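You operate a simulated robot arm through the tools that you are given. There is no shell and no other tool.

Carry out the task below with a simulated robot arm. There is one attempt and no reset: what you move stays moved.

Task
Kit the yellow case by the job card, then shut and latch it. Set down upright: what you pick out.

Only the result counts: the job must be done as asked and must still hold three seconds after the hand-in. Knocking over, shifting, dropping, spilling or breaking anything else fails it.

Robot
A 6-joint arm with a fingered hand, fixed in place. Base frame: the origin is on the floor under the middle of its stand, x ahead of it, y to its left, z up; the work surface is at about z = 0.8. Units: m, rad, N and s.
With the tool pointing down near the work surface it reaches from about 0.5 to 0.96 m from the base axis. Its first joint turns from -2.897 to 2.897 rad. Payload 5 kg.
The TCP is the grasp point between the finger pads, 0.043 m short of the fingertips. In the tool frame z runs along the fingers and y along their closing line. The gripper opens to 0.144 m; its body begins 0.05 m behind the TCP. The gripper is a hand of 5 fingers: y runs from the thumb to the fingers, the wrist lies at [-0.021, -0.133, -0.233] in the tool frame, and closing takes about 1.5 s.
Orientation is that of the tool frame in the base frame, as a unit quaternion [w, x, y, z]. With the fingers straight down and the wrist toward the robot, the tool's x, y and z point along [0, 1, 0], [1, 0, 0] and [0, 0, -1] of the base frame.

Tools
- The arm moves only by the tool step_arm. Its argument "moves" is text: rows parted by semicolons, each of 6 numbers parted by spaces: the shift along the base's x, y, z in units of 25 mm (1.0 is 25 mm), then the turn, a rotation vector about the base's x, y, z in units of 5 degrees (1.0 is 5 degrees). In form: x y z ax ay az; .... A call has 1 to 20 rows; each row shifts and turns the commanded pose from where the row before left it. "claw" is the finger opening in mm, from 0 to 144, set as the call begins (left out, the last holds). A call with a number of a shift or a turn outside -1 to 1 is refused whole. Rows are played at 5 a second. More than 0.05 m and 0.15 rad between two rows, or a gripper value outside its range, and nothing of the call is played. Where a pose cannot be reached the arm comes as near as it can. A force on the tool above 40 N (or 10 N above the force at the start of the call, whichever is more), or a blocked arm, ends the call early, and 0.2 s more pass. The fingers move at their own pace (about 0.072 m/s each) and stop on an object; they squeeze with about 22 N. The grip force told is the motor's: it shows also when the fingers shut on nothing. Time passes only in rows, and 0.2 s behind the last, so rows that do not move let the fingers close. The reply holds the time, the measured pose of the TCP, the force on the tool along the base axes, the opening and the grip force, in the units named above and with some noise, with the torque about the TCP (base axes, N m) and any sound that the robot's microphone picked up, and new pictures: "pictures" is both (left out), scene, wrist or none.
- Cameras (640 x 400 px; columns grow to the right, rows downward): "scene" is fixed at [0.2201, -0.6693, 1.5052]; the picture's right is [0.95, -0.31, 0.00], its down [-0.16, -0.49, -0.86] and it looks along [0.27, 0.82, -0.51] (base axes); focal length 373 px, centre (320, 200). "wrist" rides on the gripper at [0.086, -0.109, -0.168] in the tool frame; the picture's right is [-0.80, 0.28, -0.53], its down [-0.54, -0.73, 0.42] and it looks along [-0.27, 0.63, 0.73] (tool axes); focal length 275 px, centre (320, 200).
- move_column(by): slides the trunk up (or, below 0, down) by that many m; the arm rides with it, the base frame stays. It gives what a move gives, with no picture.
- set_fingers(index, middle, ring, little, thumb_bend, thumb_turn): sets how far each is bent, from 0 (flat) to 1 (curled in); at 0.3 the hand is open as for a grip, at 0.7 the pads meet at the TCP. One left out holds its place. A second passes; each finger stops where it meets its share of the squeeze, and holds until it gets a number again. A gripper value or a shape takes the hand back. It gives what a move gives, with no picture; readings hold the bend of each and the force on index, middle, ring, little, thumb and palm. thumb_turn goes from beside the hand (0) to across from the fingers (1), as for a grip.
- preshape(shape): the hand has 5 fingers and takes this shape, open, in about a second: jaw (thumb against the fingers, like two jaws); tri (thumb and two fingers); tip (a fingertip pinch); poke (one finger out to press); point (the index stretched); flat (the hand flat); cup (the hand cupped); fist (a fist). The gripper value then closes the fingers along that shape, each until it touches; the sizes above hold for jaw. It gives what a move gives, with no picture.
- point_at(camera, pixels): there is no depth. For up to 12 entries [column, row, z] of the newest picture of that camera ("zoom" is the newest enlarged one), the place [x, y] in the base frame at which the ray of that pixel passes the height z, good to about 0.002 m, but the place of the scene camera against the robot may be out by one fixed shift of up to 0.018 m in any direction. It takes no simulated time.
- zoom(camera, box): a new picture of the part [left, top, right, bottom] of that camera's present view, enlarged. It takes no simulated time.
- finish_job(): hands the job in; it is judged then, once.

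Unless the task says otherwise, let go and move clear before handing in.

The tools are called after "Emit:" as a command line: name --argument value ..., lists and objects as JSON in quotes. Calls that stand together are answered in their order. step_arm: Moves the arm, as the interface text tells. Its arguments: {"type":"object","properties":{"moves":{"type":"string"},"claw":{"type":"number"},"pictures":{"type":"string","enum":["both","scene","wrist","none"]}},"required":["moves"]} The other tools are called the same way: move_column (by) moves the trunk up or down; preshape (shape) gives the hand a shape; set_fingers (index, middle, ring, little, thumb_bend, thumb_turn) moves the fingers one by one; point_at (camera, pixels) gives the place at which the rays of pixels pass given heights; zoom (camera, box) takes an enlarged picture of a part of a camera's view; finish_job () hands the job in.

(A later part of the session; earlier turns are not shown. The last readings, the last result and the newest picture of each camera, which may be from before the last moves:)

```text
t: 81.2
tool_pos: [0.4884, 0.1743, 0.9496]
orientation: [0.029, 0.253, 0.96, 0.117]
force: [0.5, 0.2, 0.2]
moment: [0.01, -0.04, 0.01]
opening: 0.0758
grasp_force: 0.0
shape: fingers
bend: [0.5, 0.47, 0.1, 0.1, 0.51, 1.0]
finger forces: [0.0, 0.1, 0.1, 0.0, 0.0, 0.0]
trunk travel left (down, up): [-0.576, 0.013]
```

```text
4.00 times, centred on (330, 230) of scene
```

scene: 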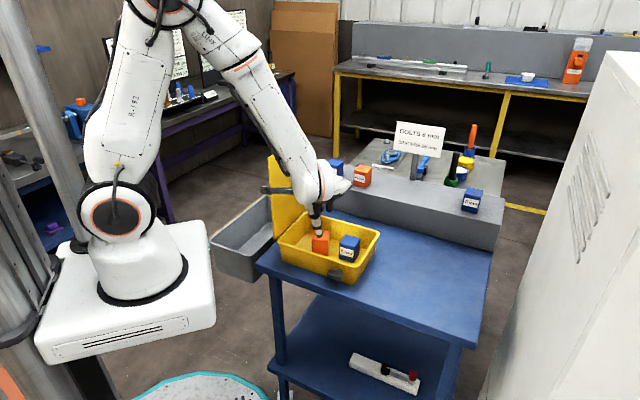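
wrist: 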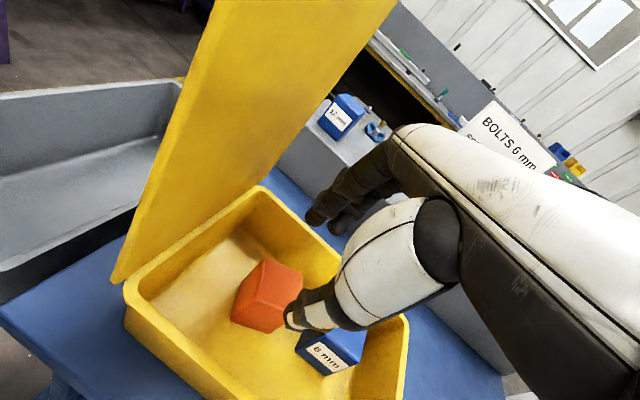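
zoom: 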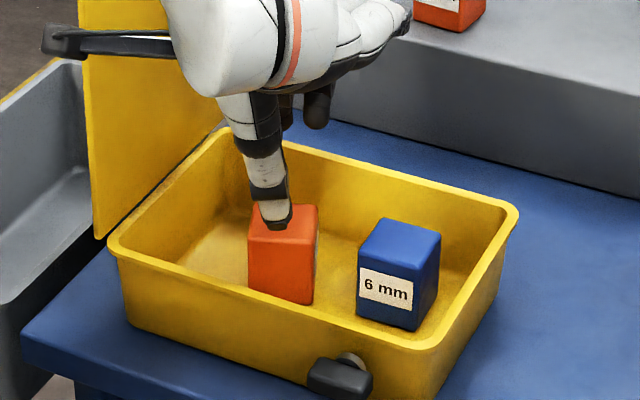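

Both boxes stand upright inside. Next I close the lid: raise the hand, turn it to yaw 135°, take out the tilt, and put the fingers behind the standing lid. First up.

Emit:
step_arm --moves "0 0 1 0 0 0; 0 0 1 0 0 0; 0 0 1 0 0 0; 0 0 1 0 0 0; 0 0 1 0 0 0; 0 0 1 0 0 0; 0 0 1 0 0 0; 0 0 1 0 0 0; 0 0 1 0 0 0; 0 0 1 0 0 0; 0.4 0 1 0 0 0; 0.4 0 1 0 0 0; 0.4 0 1 0 0 0" --pictures "both"

Emit:
zoom --camera "wrist" --box '[0, 180, 330, 400]'

```text
t: 84.0
tool_pos: [0.5168, 0.1759, 1.2753]
orientation: [0.029, 0.254, 0.96, 0.118]
force: [0.3, 0.9, 0.1]
moment: [-0.03, -0.03, -0.01]
opening: 0.0758
grasp_force: 0.0
shape: fingers
bend: [0.5, 0.47, 0.1, 0.1, 0.51, 1.0]
finger forces: [0.1, 0.0, 0.0, 0.1, 0.1, 0.0]
trunk travel left (down, up): [-0.576, 0.013]
```

scene: 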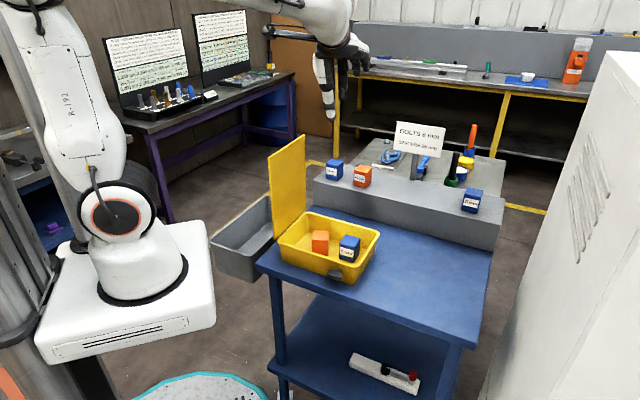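
wrist: 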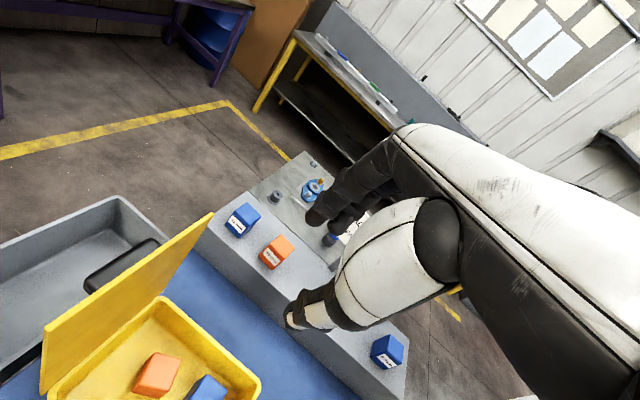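

```text
1.82 times, centred on (165, 290) of wrist
```

zoom: 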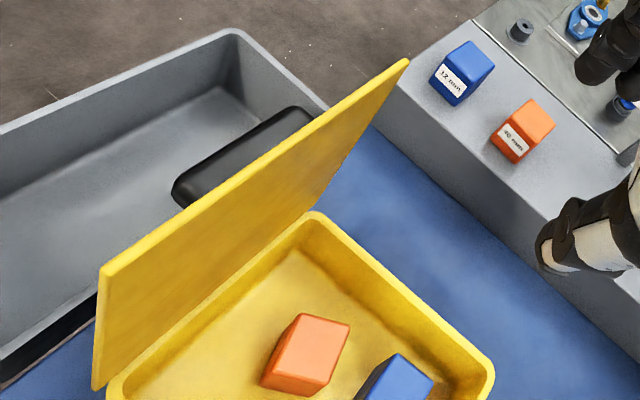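

Both boxes look upright. A black rounded bar shows behind the lid at wrist zoom (245,155), so I'll check what it is before placing fingers there.

Emit:
zoom --camera "wrist" --box '[20, 190, 220, 330]'

Emit:
point_at --camera "wrist" --pixels '[[90, 285, 0.88], [155, 242, 0.88], [90, 285, 0.8], [155, 242, 0.8], [90, 285, 0.7], [155, 242, 0.7], [212, 213, 1.135], [48, 330, 1.135], [48, 330, 1.12], [212, 213, 1.12]]'

Emit:
zoom --camera "scene" --box '[200, 120, 330, 290]'

```text
2.86 times, centred on (120, 260) of wrist
```

zoom: 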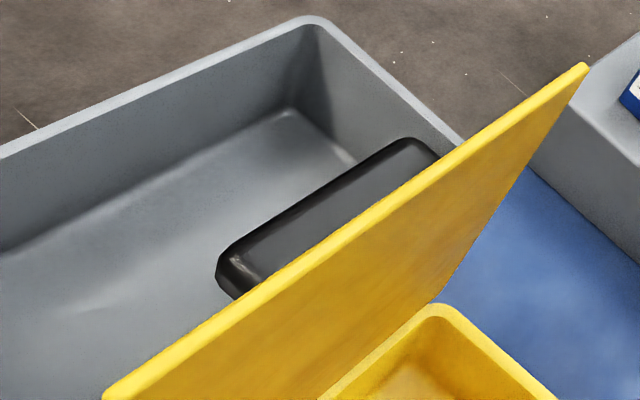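

```text
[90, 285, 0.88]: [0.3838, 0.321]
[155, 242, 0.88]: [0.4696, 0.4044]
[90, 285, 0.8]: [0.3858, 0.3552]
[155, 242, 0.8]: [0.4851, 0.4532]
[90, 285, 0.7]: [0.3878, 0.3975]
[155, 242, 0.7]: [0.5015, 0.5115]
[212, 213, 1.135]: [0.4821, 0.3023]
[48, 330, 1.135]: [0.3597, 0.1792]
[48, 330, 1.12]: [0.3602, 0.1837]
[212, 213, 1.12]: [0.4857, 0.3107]
```

```text
2.35 times, centred on (265, 205) of scene
```

zoom: 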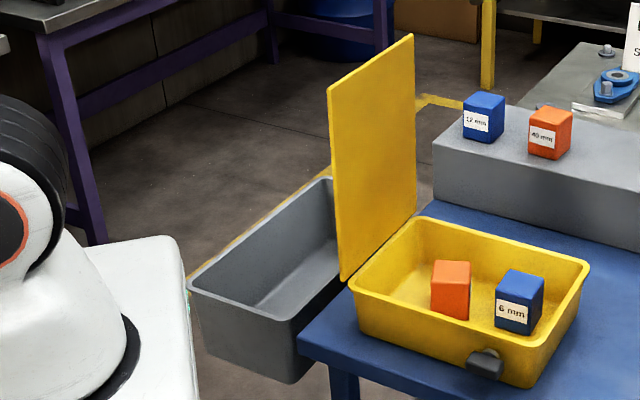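

The black bar is most likely a handle on the lid's outer face near its top (about z=1.08, centred on the lid), so the fingers can push against it from behind. I'll set the hand to an open jaw and turn to yaw 135° while still high.

Emit:
preshape --shape "jaw"

Emit:
step_arm --moves "0 0 0.3 -0.83 0.47 0; 0 0 0.3 -0.83 0.47 0; 0 0 0.3 -0.83 0.47 0; -0.23 0.04 0 0 0 0.99; -0.23 0.04 0 0 0 0.99; -0.23 0.04 0 0 0 0.99; -0.23 0.04 0 0 0 0.99; -0.23 0.04 0 0 0 0.99; -0.23 0.04 0 0 0 0.99; -0.23 0.04 0 0 0 0.99; -0.23 0.04 0 0 0 0.99; -0.23 0.04 0 0 0 0.99; -0.23 0.04 0 0 0 0.99; -0.23 0.04 0 0 0 0.99; -0.23 0.04 0 0 0 0.99; -0.23 0.04 0 0 0 0.99; -0.23 0.04 0 0 0 0.99; -0.23 0.04 0 0 0 0.99" --pictures "both"

```text
t: 84.9
tool_pos: [0.5167, 0.1757, 1.2742]
orientation: [0.029, 0.253, 0.96, 0.119]
force: [0.8, -0.5, 0.7]
moment: [0.0, 0.02, -0.04]
opening: 0.1436
grasp_force: 0.1
shape: jaw
bend: [0.3, 0.3, 0.3, 0.3, 0.3, 0.98]
finger forces: [0.0, 0.0, 0.0, 0.0, 0.1, 0.0]
trunk travel left (down, up): [-0.576, 0.013]
```

```text
t: 88.7
tool_pos: [0.4305, 0.1899, 1.2974]
orientation: [-0.001, -0.381, 0.925, -0.005]
force: [1.5, 0.2, -0.1]
moment: [0.01, 0.01, -0.01]
opening: 0.1438
grasp_force: 0.1
shape: jaw
bend: [0.3, 0.3, 0.3, 0.3, 0.3, 0.98]
finger forces: [0.1, 0.1, 0.0, 0.0, 0.1, 0.0]
trunk travel left (down, up): [-0.576, 0.013]
```

scene: 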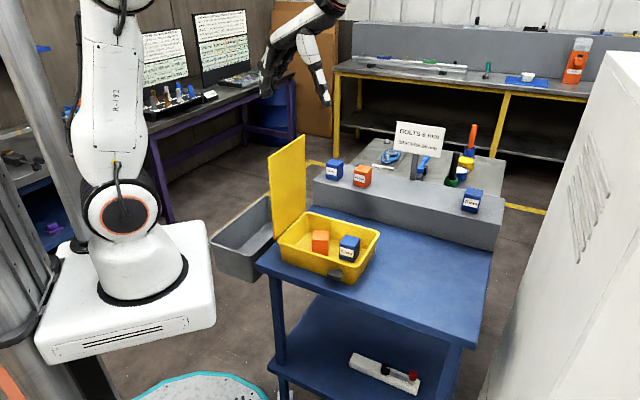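
wrist: 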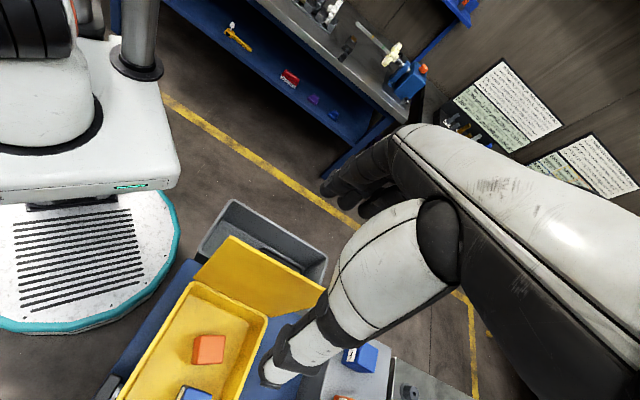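

The hand is at yaw 135° above the lid. I'll shift the fingers behind the lid and come down partway, then check.

Emit:
step_arm --moves "-0.43 0.26 0 0 0 0; -0.43 0.26 0 0 0 0; 0 0 -0.9 0 0 0; 0 0 -0.9 0 0 0; 0 0 -0.9 0 0 0; 0 0 -0.9 0 0 0; 0 0 -0.9 0 0 0" --pictures "both"

Emit:
zoom --camera "scene" --box '[210, 50, 370, 220]'

Emit:
zoom --camera "wrist" --box '[150, 130, 470, 400]'

```text
t: 90.3
tool_pos: [0.4105, 0.2027, 1.1843]
orientation: [-0.002, -0.38, 0.925, -0.005]
force: [0.6, 0.6, -0.6]
moment: [-0.02, -0.01, -0.01]
opening: 0.1438
grasp_force: 0.1
shape: jaw
bend: [0.3, 0.3, 0.3, 0.3, 0.3, 0.98]
finger forces: [0.0, 0.0, 0.0, 0.0, 0.1, 0.0]
trunk travel left (down, up): [-0.576, 0.013]
```

scene: 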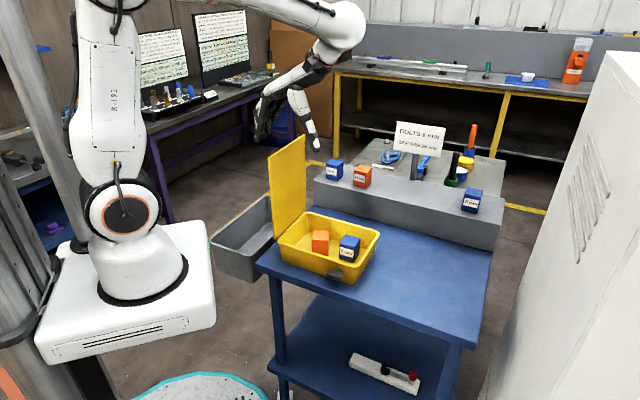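
wrist: 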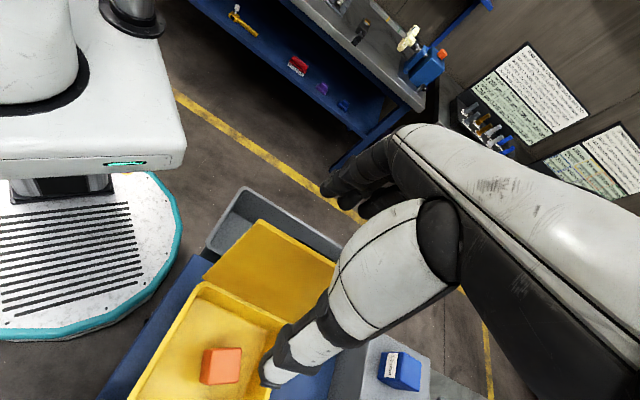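

```text
2.35 times, centred on (290, 135) of scene
```

zoom: 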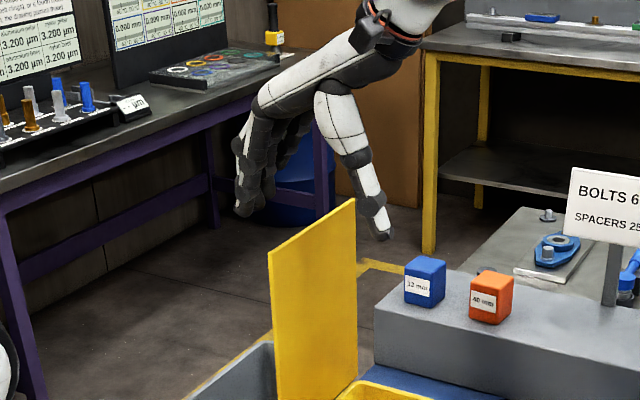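

```text
1.48 times, centred on (310, 265) of wrist
```

zoom: 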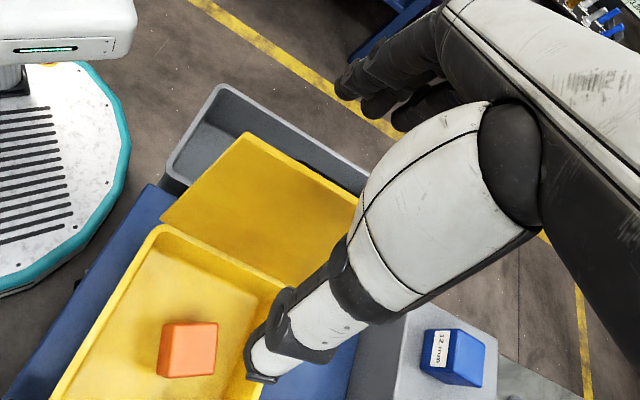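

The fingers are behind the lid and the thumb in front, straddling its top edge. I'll lower to z≈1.112.

Emit:
step_arm --moves "0 0 -0.96 0 0 0; 0 0 -0.96 0 0 0; 0 0 -0.96 0 0 0; 0 0 0 0 0 0" --pictures "both"

Emit:
zoom --camera "scene" --box '[230, 80, 360, 240]'

Emit:
zoom --camera "wrist" --box '[150, 130, 470, 400]'

```text
t: 91.3
tool_pos: [0.4103, 0.2025, 1.1114]
orientation: [-0.001, -0.379, 0.925, -0.003]
force: [0.1, -0.5, 0.5]
moment: [-0.01, -0.01, 0.02]
opening: 0.1437
grasp_force: 0.1
shape: jaw
bend: [0.3, 0.3, 0.3, 0.3, 0.3, 0.98]
finger forces: [0.0, 0.0, 0.0, 0.0, 0.1, 0.1]
trunk travel left (down, up): [-0.576, 0.013]
```

scene: 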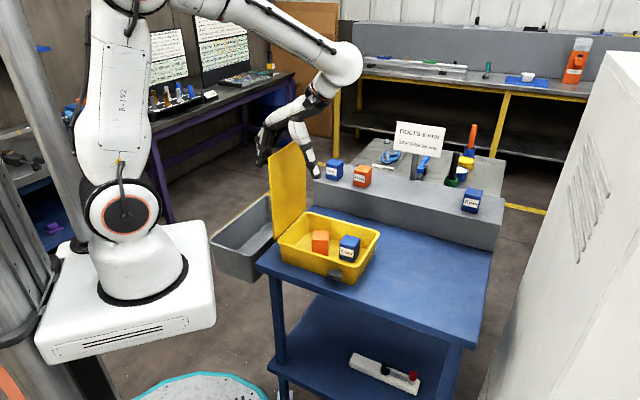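
wrist: 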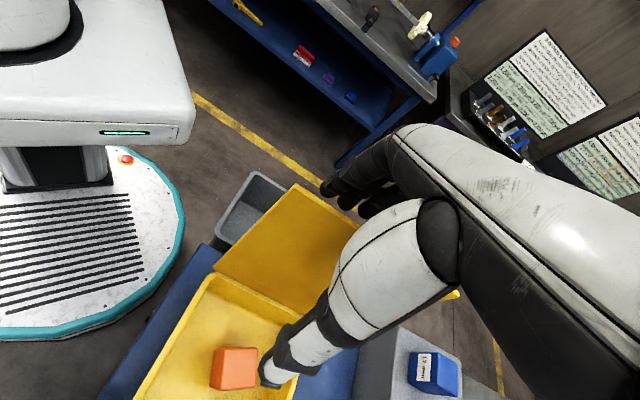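

```text
2.50 times, centred on (295, 160) of scene
```

zoom: 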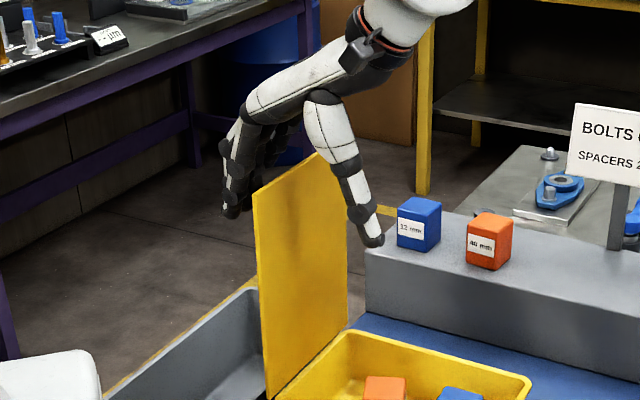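

```text
1.48 times, centred on (310, 265) of wrist
```

zoom: 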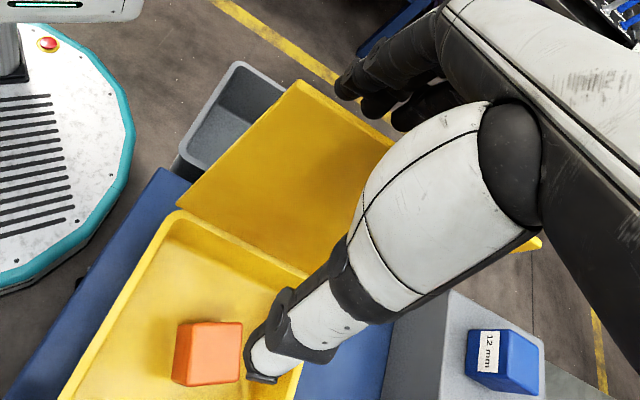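

The fingers hang behind the lid's upper part (scene zoom 235,205). I'll push forward gently along the case's long axis and watch how the lid responds.

Emit:
step_arm --moves "0.32 -0.32 0 0 0 0; 0.32 -0.32 0 0 0 0; 0.32 -0.32 0.02 0 0 0; 0.32 -0.32 0.04 0 0 0; 0.32 -0.32 0.04 0 0 0; 0 0 0 0 0 0" --pictures "both"

Emit:
zoom --camera "scene" --box '[230, 80, 360, 240]'

```text
t: 92.7
tool_pos: [0.4503, 0.164, 1.1157]
orientation: [-0.001, -0.379, 0.925, -0.005]
force: [-0.9, 0.1, -0.2]
moment: [-0.03, 0.06, 0.0]
opening: 0.1437
grasp_force: 0.1
shape: jaw
bend: [0.3, 0.3, 0.3, 0.3, 0.3, 0.98]
finger forces: [1.0, 0.6, 0.1, 0.0, 0.1, 0.0]
trunk travel left (down, up): [-0.576, 0.013]
```

scene: 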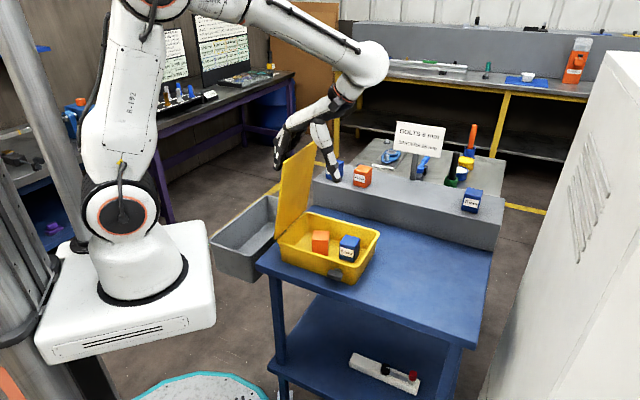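
wrist: 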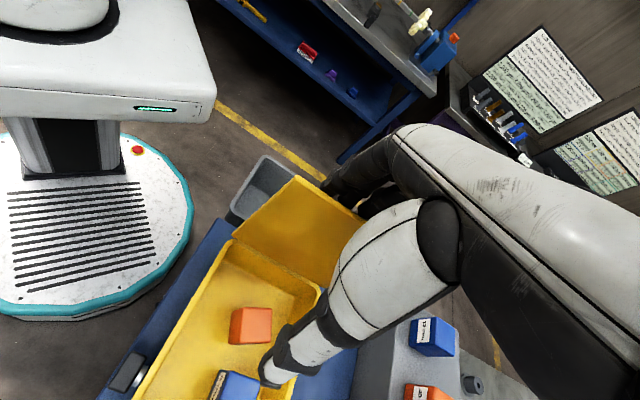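

```text
2.50 times, centred on (295, 160) of scene
```

zoom: 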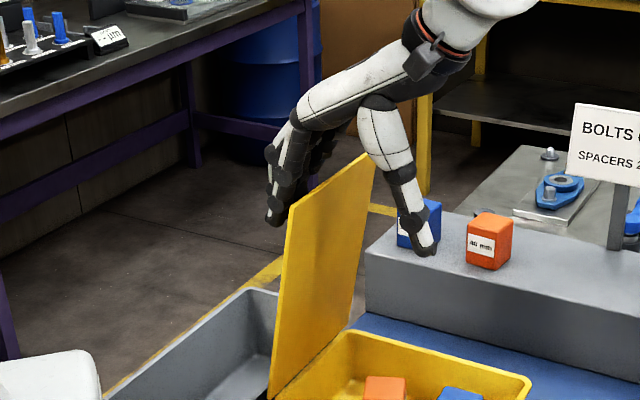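

The lid swings easily (about 1 N) and has leaned about 10°. I'll keep following its arc.

Emit:
step_arm --moves "0.51 -0.51 -0.06 0 0 0; 0.48 -0.48 -0.05 0 0 0; 0.475 -0.475 -0.11 0 0 0; 0.467 -0.467 -0.16 0 0 0; 0.455 -0.455 -0.22 0 0 0; 0.44 -0.44 -0.28 0 0 0" --pictures "both"

Emit:
zoom --camera "scene" --box '[250, 100, 400, 270]'

```text
t: 94.1
tool_pos: [0.5188, 0.1066, 1.09]
orientation: [-0.002, -0.377, 0.926, -0.007]
force: [-0.3, 0.8, 1.0]
moment: [0.03, 0.05, -0.01]
opening: 0.1436
grasp_force: 0.0
shape: jaw
bend: [0.3, 0.3, 0.3, 0.3, 0.3, 0.98]
finger forces: [0.0, 0.4, 0.0, 0.0, 0.1, 0.0]
out of reach, approached as far as the arm can: row 5, 6
trunk travel left (down, up): [-0.576, 0.013]
```

scene: 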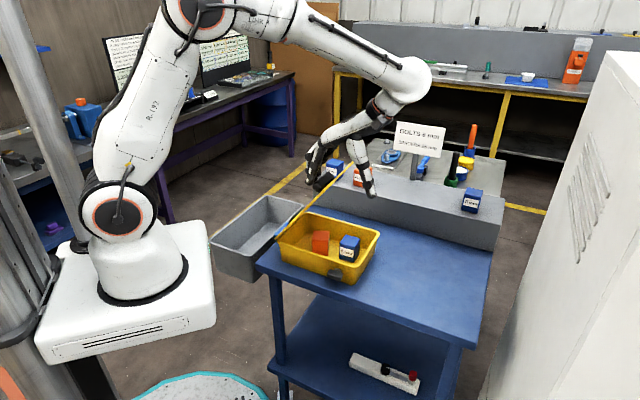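
wrist: 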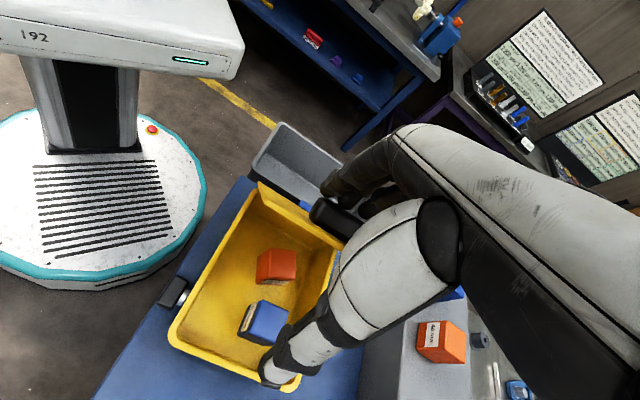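

```text
2.35 times, centred on (325, 185) of scene
```

zoom: 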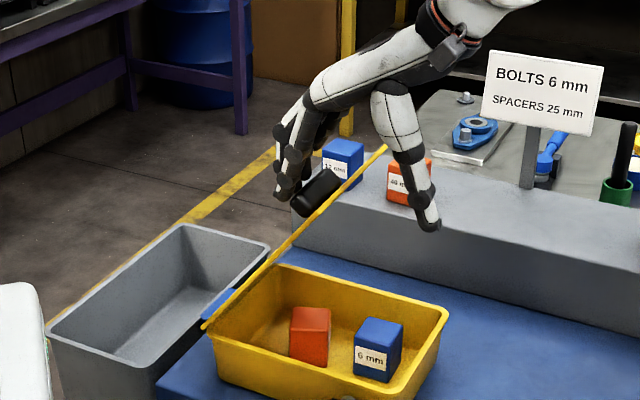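

The lid is now about 38° down, resting against my fingers at its black handle, and the hinge holds it by friction. The wrist hit a bend limit in the last rows, so I'll lean the hand back 20° (fingers forward), which relieves the wrist, and then continue.

Emit:
step_arm --moves "-0.04 0.04 0.29 -0.707 -0.707 0; -0.04 0.04 0.29 -0.707 -0.707 0; -0.04 0.04 0.29 -0.707 -0.707 0; -0.04 0.04 0.29 -0.707 -0.707 0; 0 0 0 0 0 0" --pictures "scene"

Emit:
zoom --camera "scene" --box '[250, 100, 400, 270]'

```text
t: 95.3
tool_pos: [0.5158, 0.1107, 1.1193]
orientation: [0.066, -0.373, 0.91, -0.165]
force: [1.1, 0.0, 1.1]
moment: [0.03, 0.01, 0.0]
opening: 0.1434
grasp_force: 0.0
shape: jaw
bend: [0.3, 0.3, 0.3, 0.3, 0.3, 0.98]
finger forces: [0.0, 0.4, 0.0, 0.1, 0.1, 0.0]
trunk travel left (down, up): [-0.576, 0.013]
```

scene: 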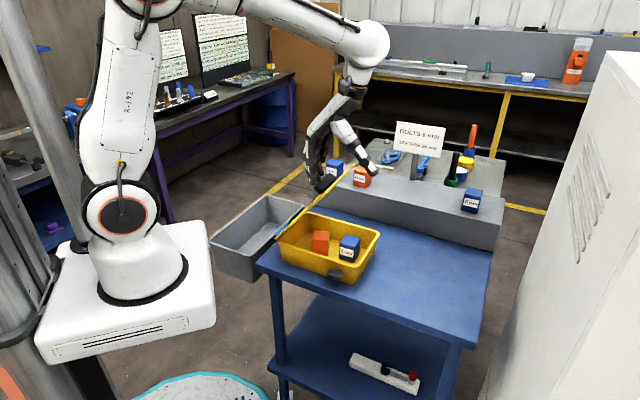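

```text
2.35 times, centred on (325, 185) of scene
```

zoom: 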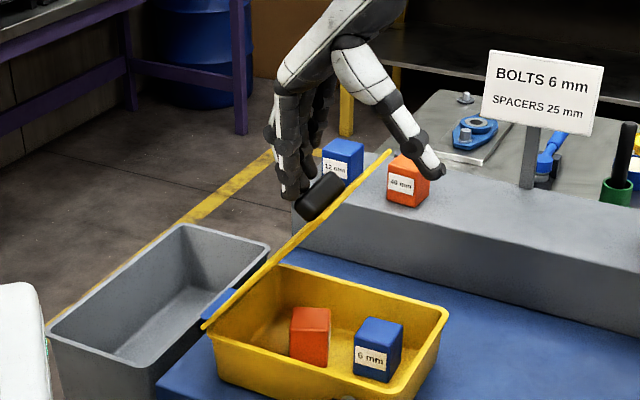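

No flags. I'll continue pushing the lid along its arc to about 65°.

Emit:
step_arm --moves "0.404 -0.404 -0.34 0 0 0; 0.399 -0.399 -0.384 0 0 0; 0.373 -0.373 -0.432 0 0 0; 0.345 -0.345 -0.476 0 0 0; 0.317 -0.317 -0.516 0 0 0; 0 0 0 0 0 0" --pictures "both"

Emit:
zoom --camera "scene" --box '[250, 100, 400, 270]'

```text
t: 96.7
tool_pos: [0.5621, 0.0627, 1.066]
orientation: [0.065, -0.373, 0.911, -0.164]
force: [0.8, 0.2, -0.6]
moment: [0.03, -0.01, -0.01]
opening: 0.1441
grasp_force: 0.0
shape: jaw
bend: [0.3, 0.3, 0.3, 0.3, 0.3, 0.98]
finger forces: [0.0, 0.0, 0.0, 0.0, 0.1, 0.1]
trunk travel left (down, up): [-0.576, 0.013]
```

scene: 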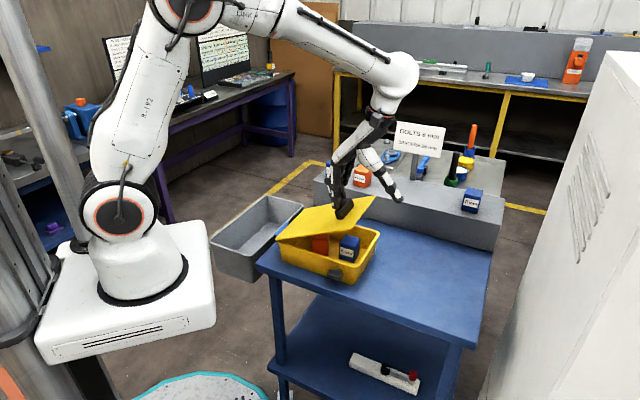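
wrist: 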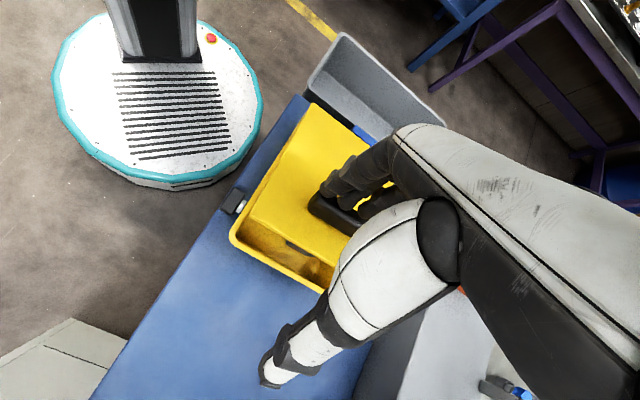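

```text
2.35 times, centred on (325, 185) of scene
```

zoom: 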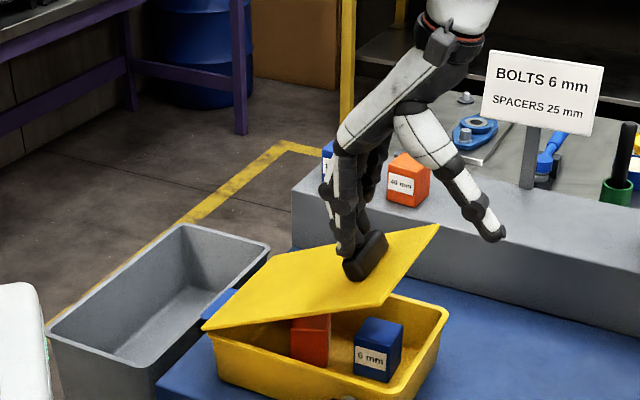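

The lid is about 65° down and both boxes still stand. I'll finish the arc down to shut.

Emit:
step_arm --moves "0.28 -0.28 -0.552 0 0 0; 0.249 -0.249 -0.584 0 0 0; 0.209 -0.209 -0.616 0 0 0; 0.17 -0.17 -0.636 0 0 0; 0.1 -0.1 -0.4 0 0 0; 0 0 0 0 0 0" --pictures "both"

Emit:
zoom --camera "scene" --box '[250, 140, 400, 290]'

```text
t: 98.1
tool_pos: [0.5861, 0.0407, 0.9954]
orientation: [0.066, -0.374, 0.911, -0.164]
force: [0.3, 0.6, 0.6]
moment: [0.01, 0.01, -0.03]
opening: 0.1439
grasp_force: 0.0
shape: jaw
bend: [0.3, 0.3, 0.3, 0.3, 0.3, 0.98]
finger forces: [0.0, 0.4, 0.0, 0.0, 0.1, 0.0]
trunk travel left (down, up): [-0.576, 0.013]
```

scene: 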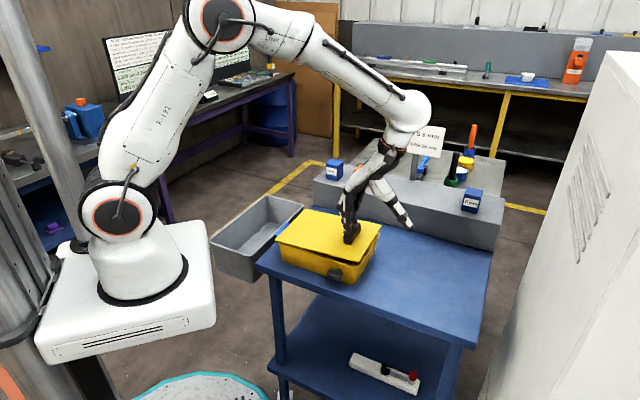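
wrist: 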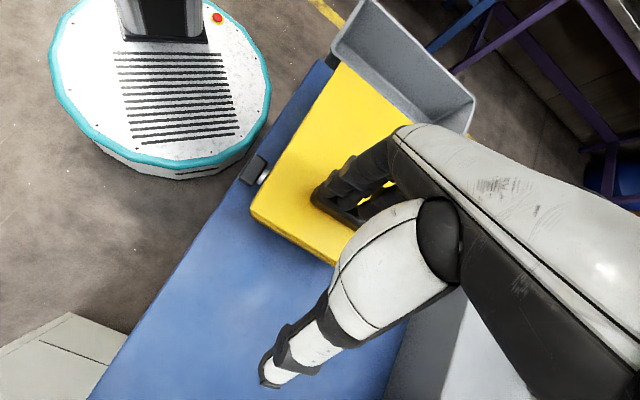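

```text
2.67 times, centred on (325, 215) of scene
```

zoom: 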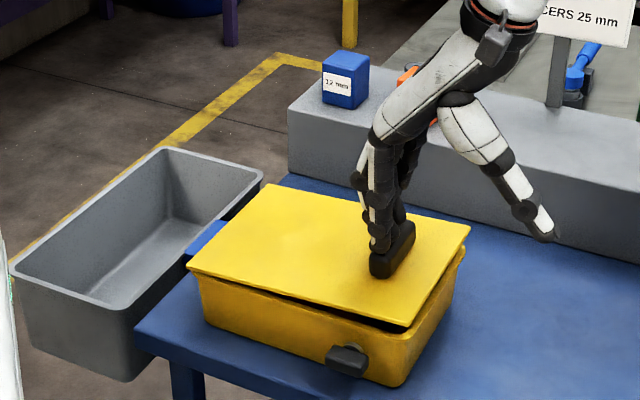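

The lid is nearly shut, with a small gap left at the right end. I'll press down gently.

Emit:
step_arm --moves "0.05 -0.05 -0.3 0 0 0; 0.03 -0.03 -0.3 0 0 0; 0 0 0 0 0 0" --pictures "none"

Emit:
zoom --camera "scene" --box '[260, 190, 400, 290]'

```text
t: 98.9
tool_pos: [0.5888, 0.0395, 0.9815]
orientation: [0.067, -0.373, 0.911, -0.164]
force: [-1.7, 2.2, 11.4]
moment: [0.71, 0.49, 0.04]
opening: 0.1428
grasp_force: 0.2
shape: jaw
bend: [0.3, 0.3, 0.3, 0.3, 0.3, 0.98]
finger forces: [0.0, 11.1, 0.0, 0.0, 0.0, 0.0]
trunk travel left (down, up): [-0.576, 0.013]
```

```text
4.00 times, centred on (330, 240) of scene
```

zoom: 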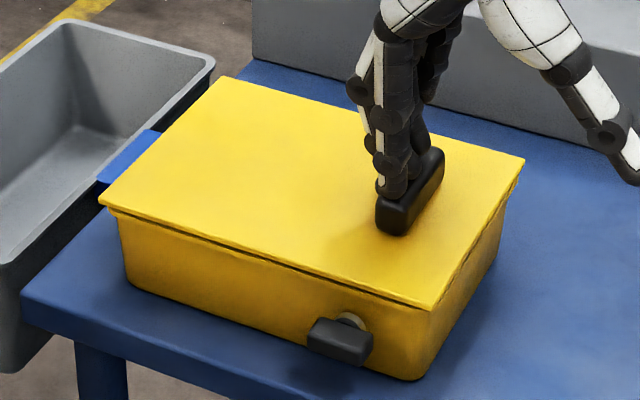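

The lid is seated on the rim with 11 N. I'll lift the hand away and check that it stays shut.

Emit:
step_arm --moves "0 0 0.5 0 0 0; 0 0 1 0 0 0; 0 0 1 0 0 0; 0 0 1 0 0 0; 0 0 1 0 0 0; 0 0 1 0 0 0; 0 0 1 0 0 0; 0 0 1 0 0 0; 0 0 1 0 0 0; 0 0 1 0 0 0" --pictures "both"

Emit:
zoom --camera "scene" --box '[260, 190, 400, 290]'

Emit:
zoom --camera "wrist" --box '[180, 60, 400, 290]'

```text
t: 101.1
tool_pos: [0.5867, 0.0384, 1.217]
orientation: [0.066, -0.374, 0.91, -0.164]
force: [0.0, 0.3, 0.7]
moment: [0.02, -0.02, 0.01]
opening: 0.144
grasp_force: 0.1
shape: jaw
bend: [0.3, 0.3, 0.3, 0.3, 0.3, 0.98]
finger forces: [0.1, 0.0, 0.0, 0.0, 0.0, 0.1]
trunk travel left (down, up): [-0.576, 0.013]
```

scene: 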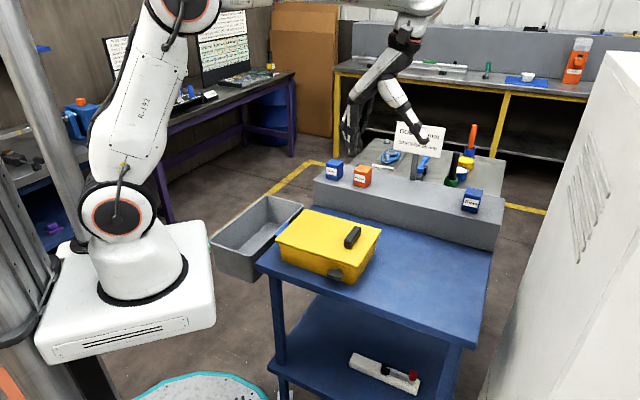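
wrist: 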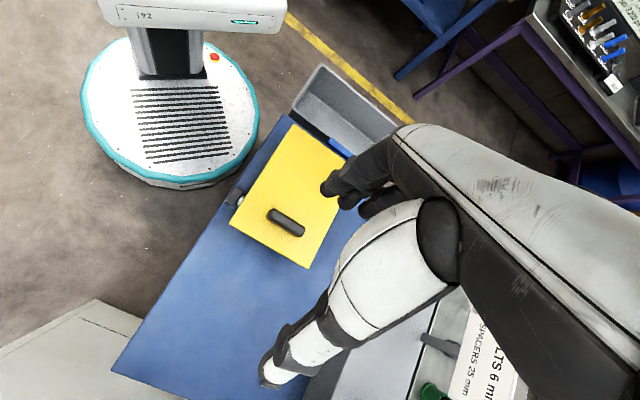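

```text
4.00 times, centred on (330, 240) of scene
```

zoom: 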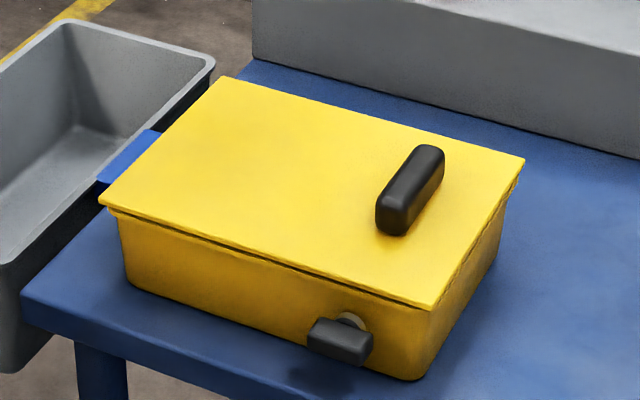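

```text
1.74 times, centred on (290, 175) of wrist
```

zoom: 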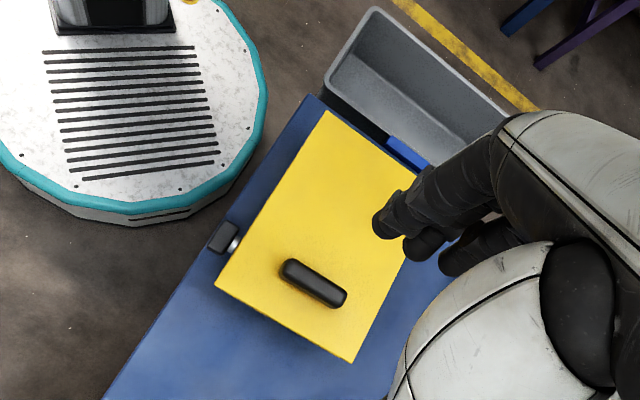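

The lid stays shut with its handle on top. Now the latch: a black bar on a silver stem at wrist zoom (222,237). I'll enlarge and measure it.

Emit:
zoom --camera "wrist" --box '[210, 170, 274, 220]'

Emit:
zoom --camera "scene" --box '[316, 255, 364, 290]'

```text
8.00 times, centred on (242, 195) of wrist
```

zoom: 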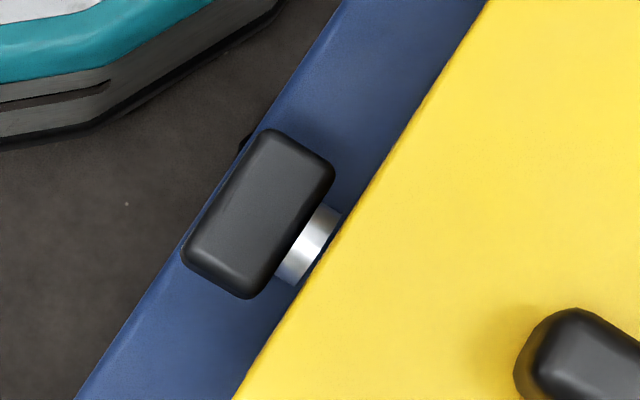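

```text
11.43 times, centred on (340, 272) of scene
```

zoom: 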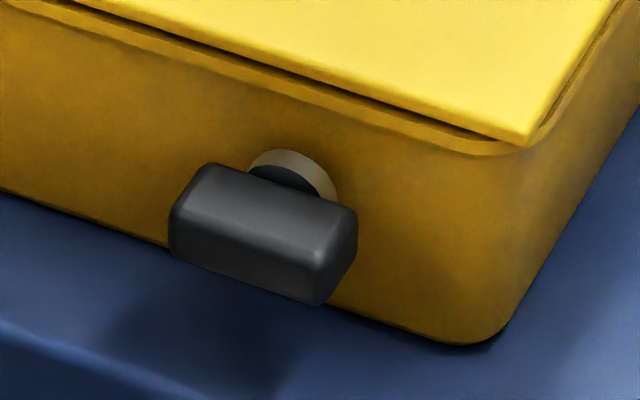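

Emit:
point_at --camera "wrist" --pixels '[[234.3, 196.8, 0.85], [234.3, 196.8, 0.84], [238.3, 187, 0.85], [228.3, 206.5, 0.85], [240.8, 200.6, 0.84], [262, 187, 0.895]]'

Emit:
point_at --camera "scene" --pixels '[[334.9, 275.1, 0.84], [337.8, 269.8, 0.84], [327, 272.5, 0.84], [341.5, 279, 0.84], [334.9, 275.1, 0.83], [337.8, 269.8, 0.83]]'

```text
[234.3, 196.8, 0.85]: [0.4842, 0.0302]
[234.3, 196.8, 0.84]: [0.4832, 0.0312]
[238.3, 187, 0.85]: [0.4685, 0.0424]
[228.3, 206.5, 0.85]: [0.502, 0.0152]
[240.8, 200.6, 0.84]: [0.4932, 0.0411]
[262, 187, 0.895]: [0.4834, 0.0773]
```

```text
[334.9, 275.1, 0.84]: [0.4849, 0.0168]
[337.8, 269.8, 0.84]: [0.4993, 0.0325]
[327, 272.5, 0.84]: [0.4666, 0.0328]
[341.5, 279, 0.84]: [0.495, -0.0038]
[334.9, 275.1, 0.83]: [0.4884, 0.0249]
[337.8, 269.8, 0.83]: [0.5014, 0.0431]
```

The latch is a T-bar about 44 mm long lying horizontal, centred near (0.484, 0.031, 0.838), on an axis normal to the front face. It should turn if I press one end down with a fingertip. I'll try the "poke" shape here in free space to see the finger geometry.

Emit:
preshape --shape "poke"

Emit:
zoom --camera "scene" --box '[320, 0, 450, 170]'

Emit:
zoom --camera "wrist" --box '[160, 60, 480, 400]'

```text
t: 102.0
tool_pos: [0.5879, 0.0371, 1.2161]
orientation: [0.066, -0.374, 0.91, -0.164]
force: [1.1, -1.4, -0.4]
moment: [-0.02, -0.01, -0.03]
opening: 0.0001
grasp_force: 0.0
shape: poke
bend: [0.7, 0.7, 0.99, 0.99, 1.0, 1.0]
finger forces: [0.1, 0.0, 0.1, 0.0, 0.1, 0.0]
trunk travel left (down, up): [-0.576, 0.013]
```

```text
2.35 times, centred on (385, 85) of scene
```

zoom: 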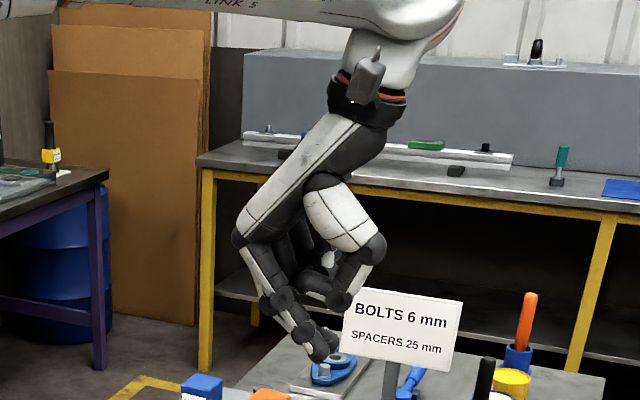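

```text
1.18 times, centred on (320, 230) of wrist
```

zoom: 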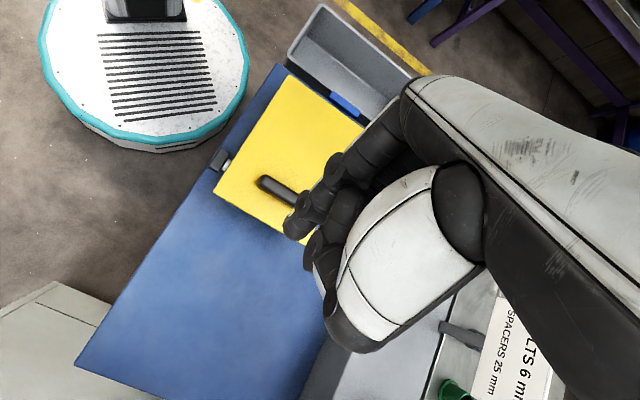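

In poke shape the index and middle fingertips come together at the TCP, pointing down. I'll undo the tilt and turn the hand to yaw about −60°, so the index side faces the case and the other fingers stay outside it.

Emit:
step_arm --moves "0 0 0.1 0.707 0.707 0; 0 0 0.1 0.707 0.707 0; 0 0 0.1 0.707 0.707 0; 0 0 0.1 0.707 0.707 0; 0 0 0 0 0 -1; 0 0 0 0 0 -1; 0 0 0 0 0 -1; 0 0 0 0 0 -1; 0 0 0 0 0 -1; 0 0 0 0 0 -1; 0 0 0 0 0 -1; 0 0 0 0 0 -1; 0 0 0 0 0 -1; 0 0 0 0 0 -1; 0 0 0 0 0 -1; 0 0 0 0 0 -1; 0 0 0 0 0 -1; 0 0 0 0 0 -1; 0 0 0 0 0 -1; 0 0 0 0 0 -1" --pictures "scene"

```text
t: 106.2
tool_pos: [0.5525, 0.1325, 1.1754]
orientation: [-0.004, 0.304, 0.953, -0.003]
force: [-0.8, 0.2, -0.1]
moment: [0.0, -0.01, 0.02]
opening: 0.0
grasp_force: 0.2
shape: poke
bend: [0.7, 0.7, 0.99, 0.99, 1.0, 1.0]
finger forces: [0.0, 0.0, 0.0, 0.0, 0.0, 0.0]
out of reach, approached as far as the arm can: row 1, 2, 3, 4
trunk travel left (down, up): [-0.576, 0.013]
```

scene: 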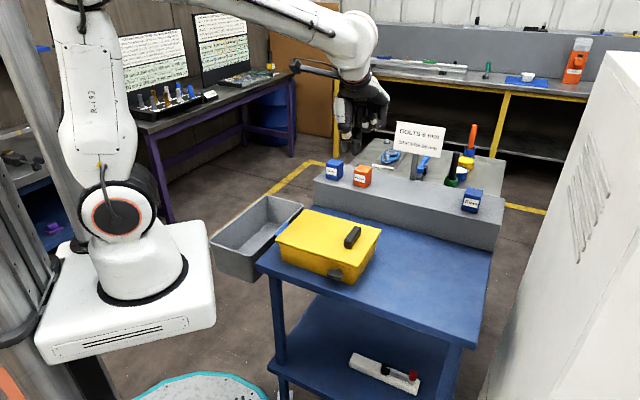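

Emit:
step_arm --moves "-0.02 -0.18 0.05 0 0 -1; -0.02 -0.18 0.05 0 0 -1; -0.02 -0.18 0.05 0 0 -1; -0.02 -0.18 0.05 0 0 -1; -0.02 -0.18 0.05 0 0 -1; -0.02 -0.18 0.05 0 0 -1; -0.02 -0.18 0.05 0 0 -1; -0.02 -0.18 0.05 0 0 -1; -0.02 -0.18 0.05 0 0 -1; -0.02 -0.18 0.05 0 0 -1; -0.02 -0.18 0.05 0 0 -1; -0.02 -0.18 0.05 0 0 -1; -0.02 -0.18 0.05 0 0 -1; -0.02 -0.18 0.05 0 0 -1; -0.02 -0.18 0.05 0 0 -1; -0.02 -0.18 0.05 0 0 -1; -0.02 -0.18 0.05 0 0 -1; -0.02 -0.18 0.05 0 0 -1; -0.02 -0.18 0.05 0 0 -1; -0.02 -0.18 0.05 0 0 -1" --pictures "both"

```text
t: 110.4
tool_pos: [0.5429, 0.0432, 1.2001]
orientation: [-0.003, 0.925, 0.38, 0.002]
force: [-0.5, -1.4, 0.3]
moment: [-0.04, 0.01, -0.03]
opening: 0.0
grasp_force: 0.1
shape: poke
bend: [0.7, 0.7, 0.99, 0.99, 1.0, 1.0]
finger forces: [0.1, 0.0, 0.1, 0.0, 0.0, 0.0]
trunk travel left (down, up): [-0.576, 0.013]
```

scene: 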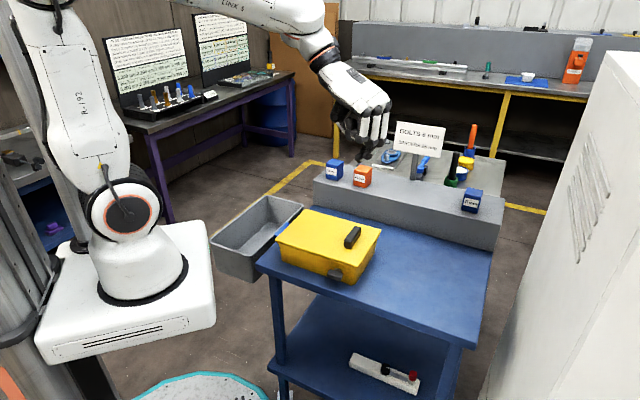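
wrist: 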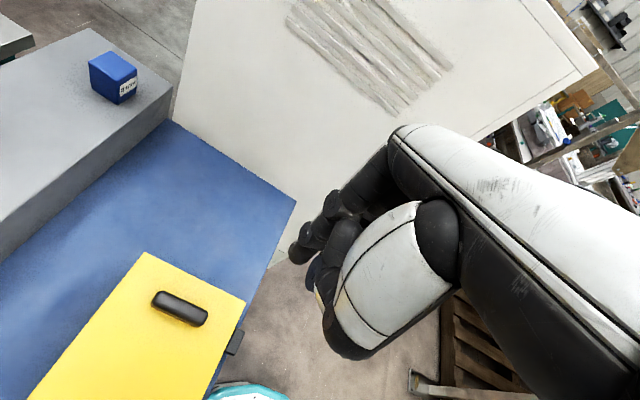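

The hand is at yaw −45° with the knob visible at wrist (236,340). I'll lean the hand 45° so the fingers point down-left, then stretch only the index finger; this puts the wrist over open space and keeps the hand outside the case.

Emit:
step_arm --moves "0 0 0 0.707 0.707 0; 0 0 0 0.707 0.707 0; 0 0 0 0.707 0.707 0; 0 0 0 0.707 0.707 0; 0 0 0 0.707 0.707 0; 0 0 0 0.707 0.707 0; 0 0 0 0.707 0.707 0; 0 0 0 0.707 0.707 0; 0 0 0 0.707 0.707 0" --pictures "none"

Emit:
set_fingers --index 0.3 --middle 1 --ring 1 --little 1 --thumb_bend 1

Emit:
step_arm --moves "0 0 0 0 0 0" --pictures "both"

Emit:
zoom --camera "scene" --box '[310, 50, 430, 200]'

Emit:
zoom --camera "wrist" --box '[160, 100, 480, 400]'

```text
t: 112.4
tool_pos: [0.5426, 0.0438, 1.2012]
orientation: [-0.357, 0.854, 0.35, -0.146]
force: [-0.9, -0.8, 0.2]
moment: [0.0, -0.04, 0.03]
opening: 0.0
grasp_force: 0.1
shape: poke
bend: [0.7, 0.7, 0.99, 0.99, 1.0, 1.0]
finger forces: [0.0, 0.0, 0.0, 0.0, 0.0, 0.0]
trunk travel left (down, up): [-0.576, 0.013]
```

```text
t: 113.4
tool_pos: [0.5417, 0.0434, 1.1987]
orientation: [-0.356, 0.854, 0.351, -0.146]
force: [1.0, -0.6, 0.3]
moment: [0.01, 0.01, -0.01]
opening: 0.0462
grasp_force: 0.0
shape: fingers
bend: [0.28, 0.92, 1.0, 1.0, 0.99, 1.0]
finger forces: [0.0, 0.1, 0.0, 0.0, 0.0, 0.1]
trunk travel left (down, up): [-0.576, 0.013]
```

```text
t: 113.8
tool_pos: [0.542, 0.0437, 1.2005]
orientation: [-0.357, 0.854, 0.35, -0.146]
force: [-0.1, -0.1, -0.5]
moment: [0.0, 0.01, 0.0]
opening: 0.0461
grasp_force: 0.1
shape: fingers
bend: [0.28, 0.92, 1.0, 1.0, 0.99, 1.0]
finger forces: [0.0, 0.0, 0.0, 0.0, 0.0, 0.1]
trunk travel left (down, up): [-0.576, 0.013]
```

scene: 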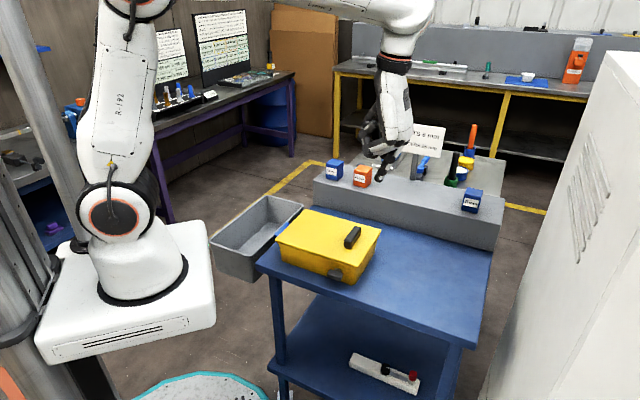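
wrist: 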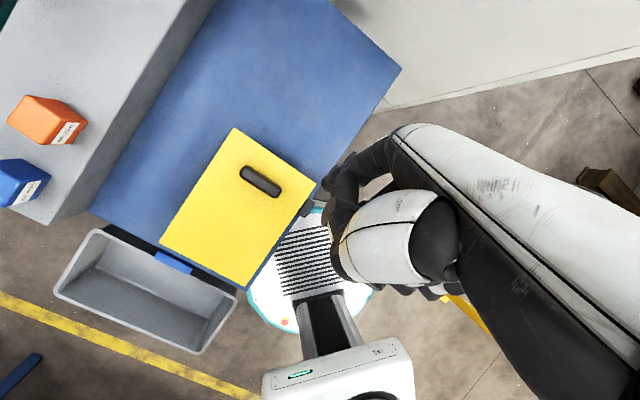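

```text
2.67 times, centred on (370, 125) of scene
```

zoom: 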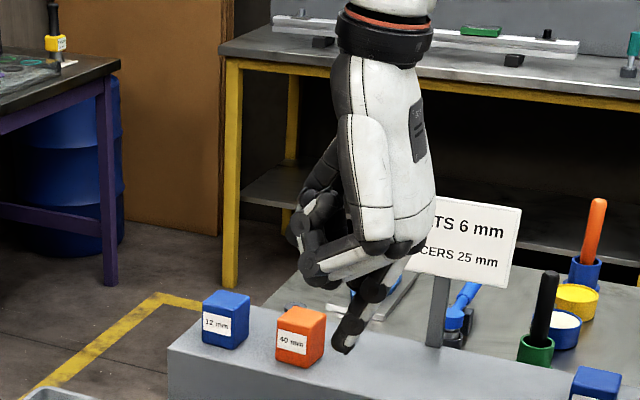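

```text
1.33 times, centred on (320, 250) of wrist
```

zoom: 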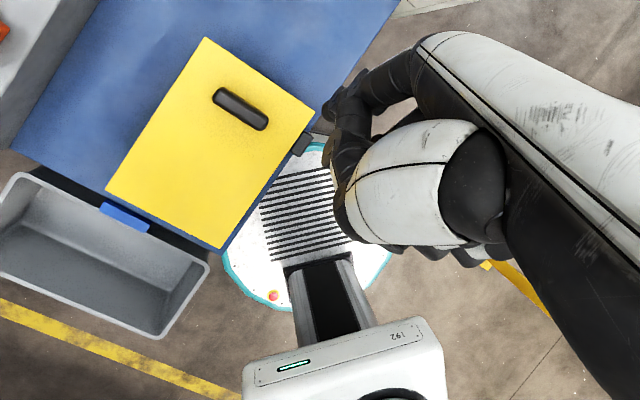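

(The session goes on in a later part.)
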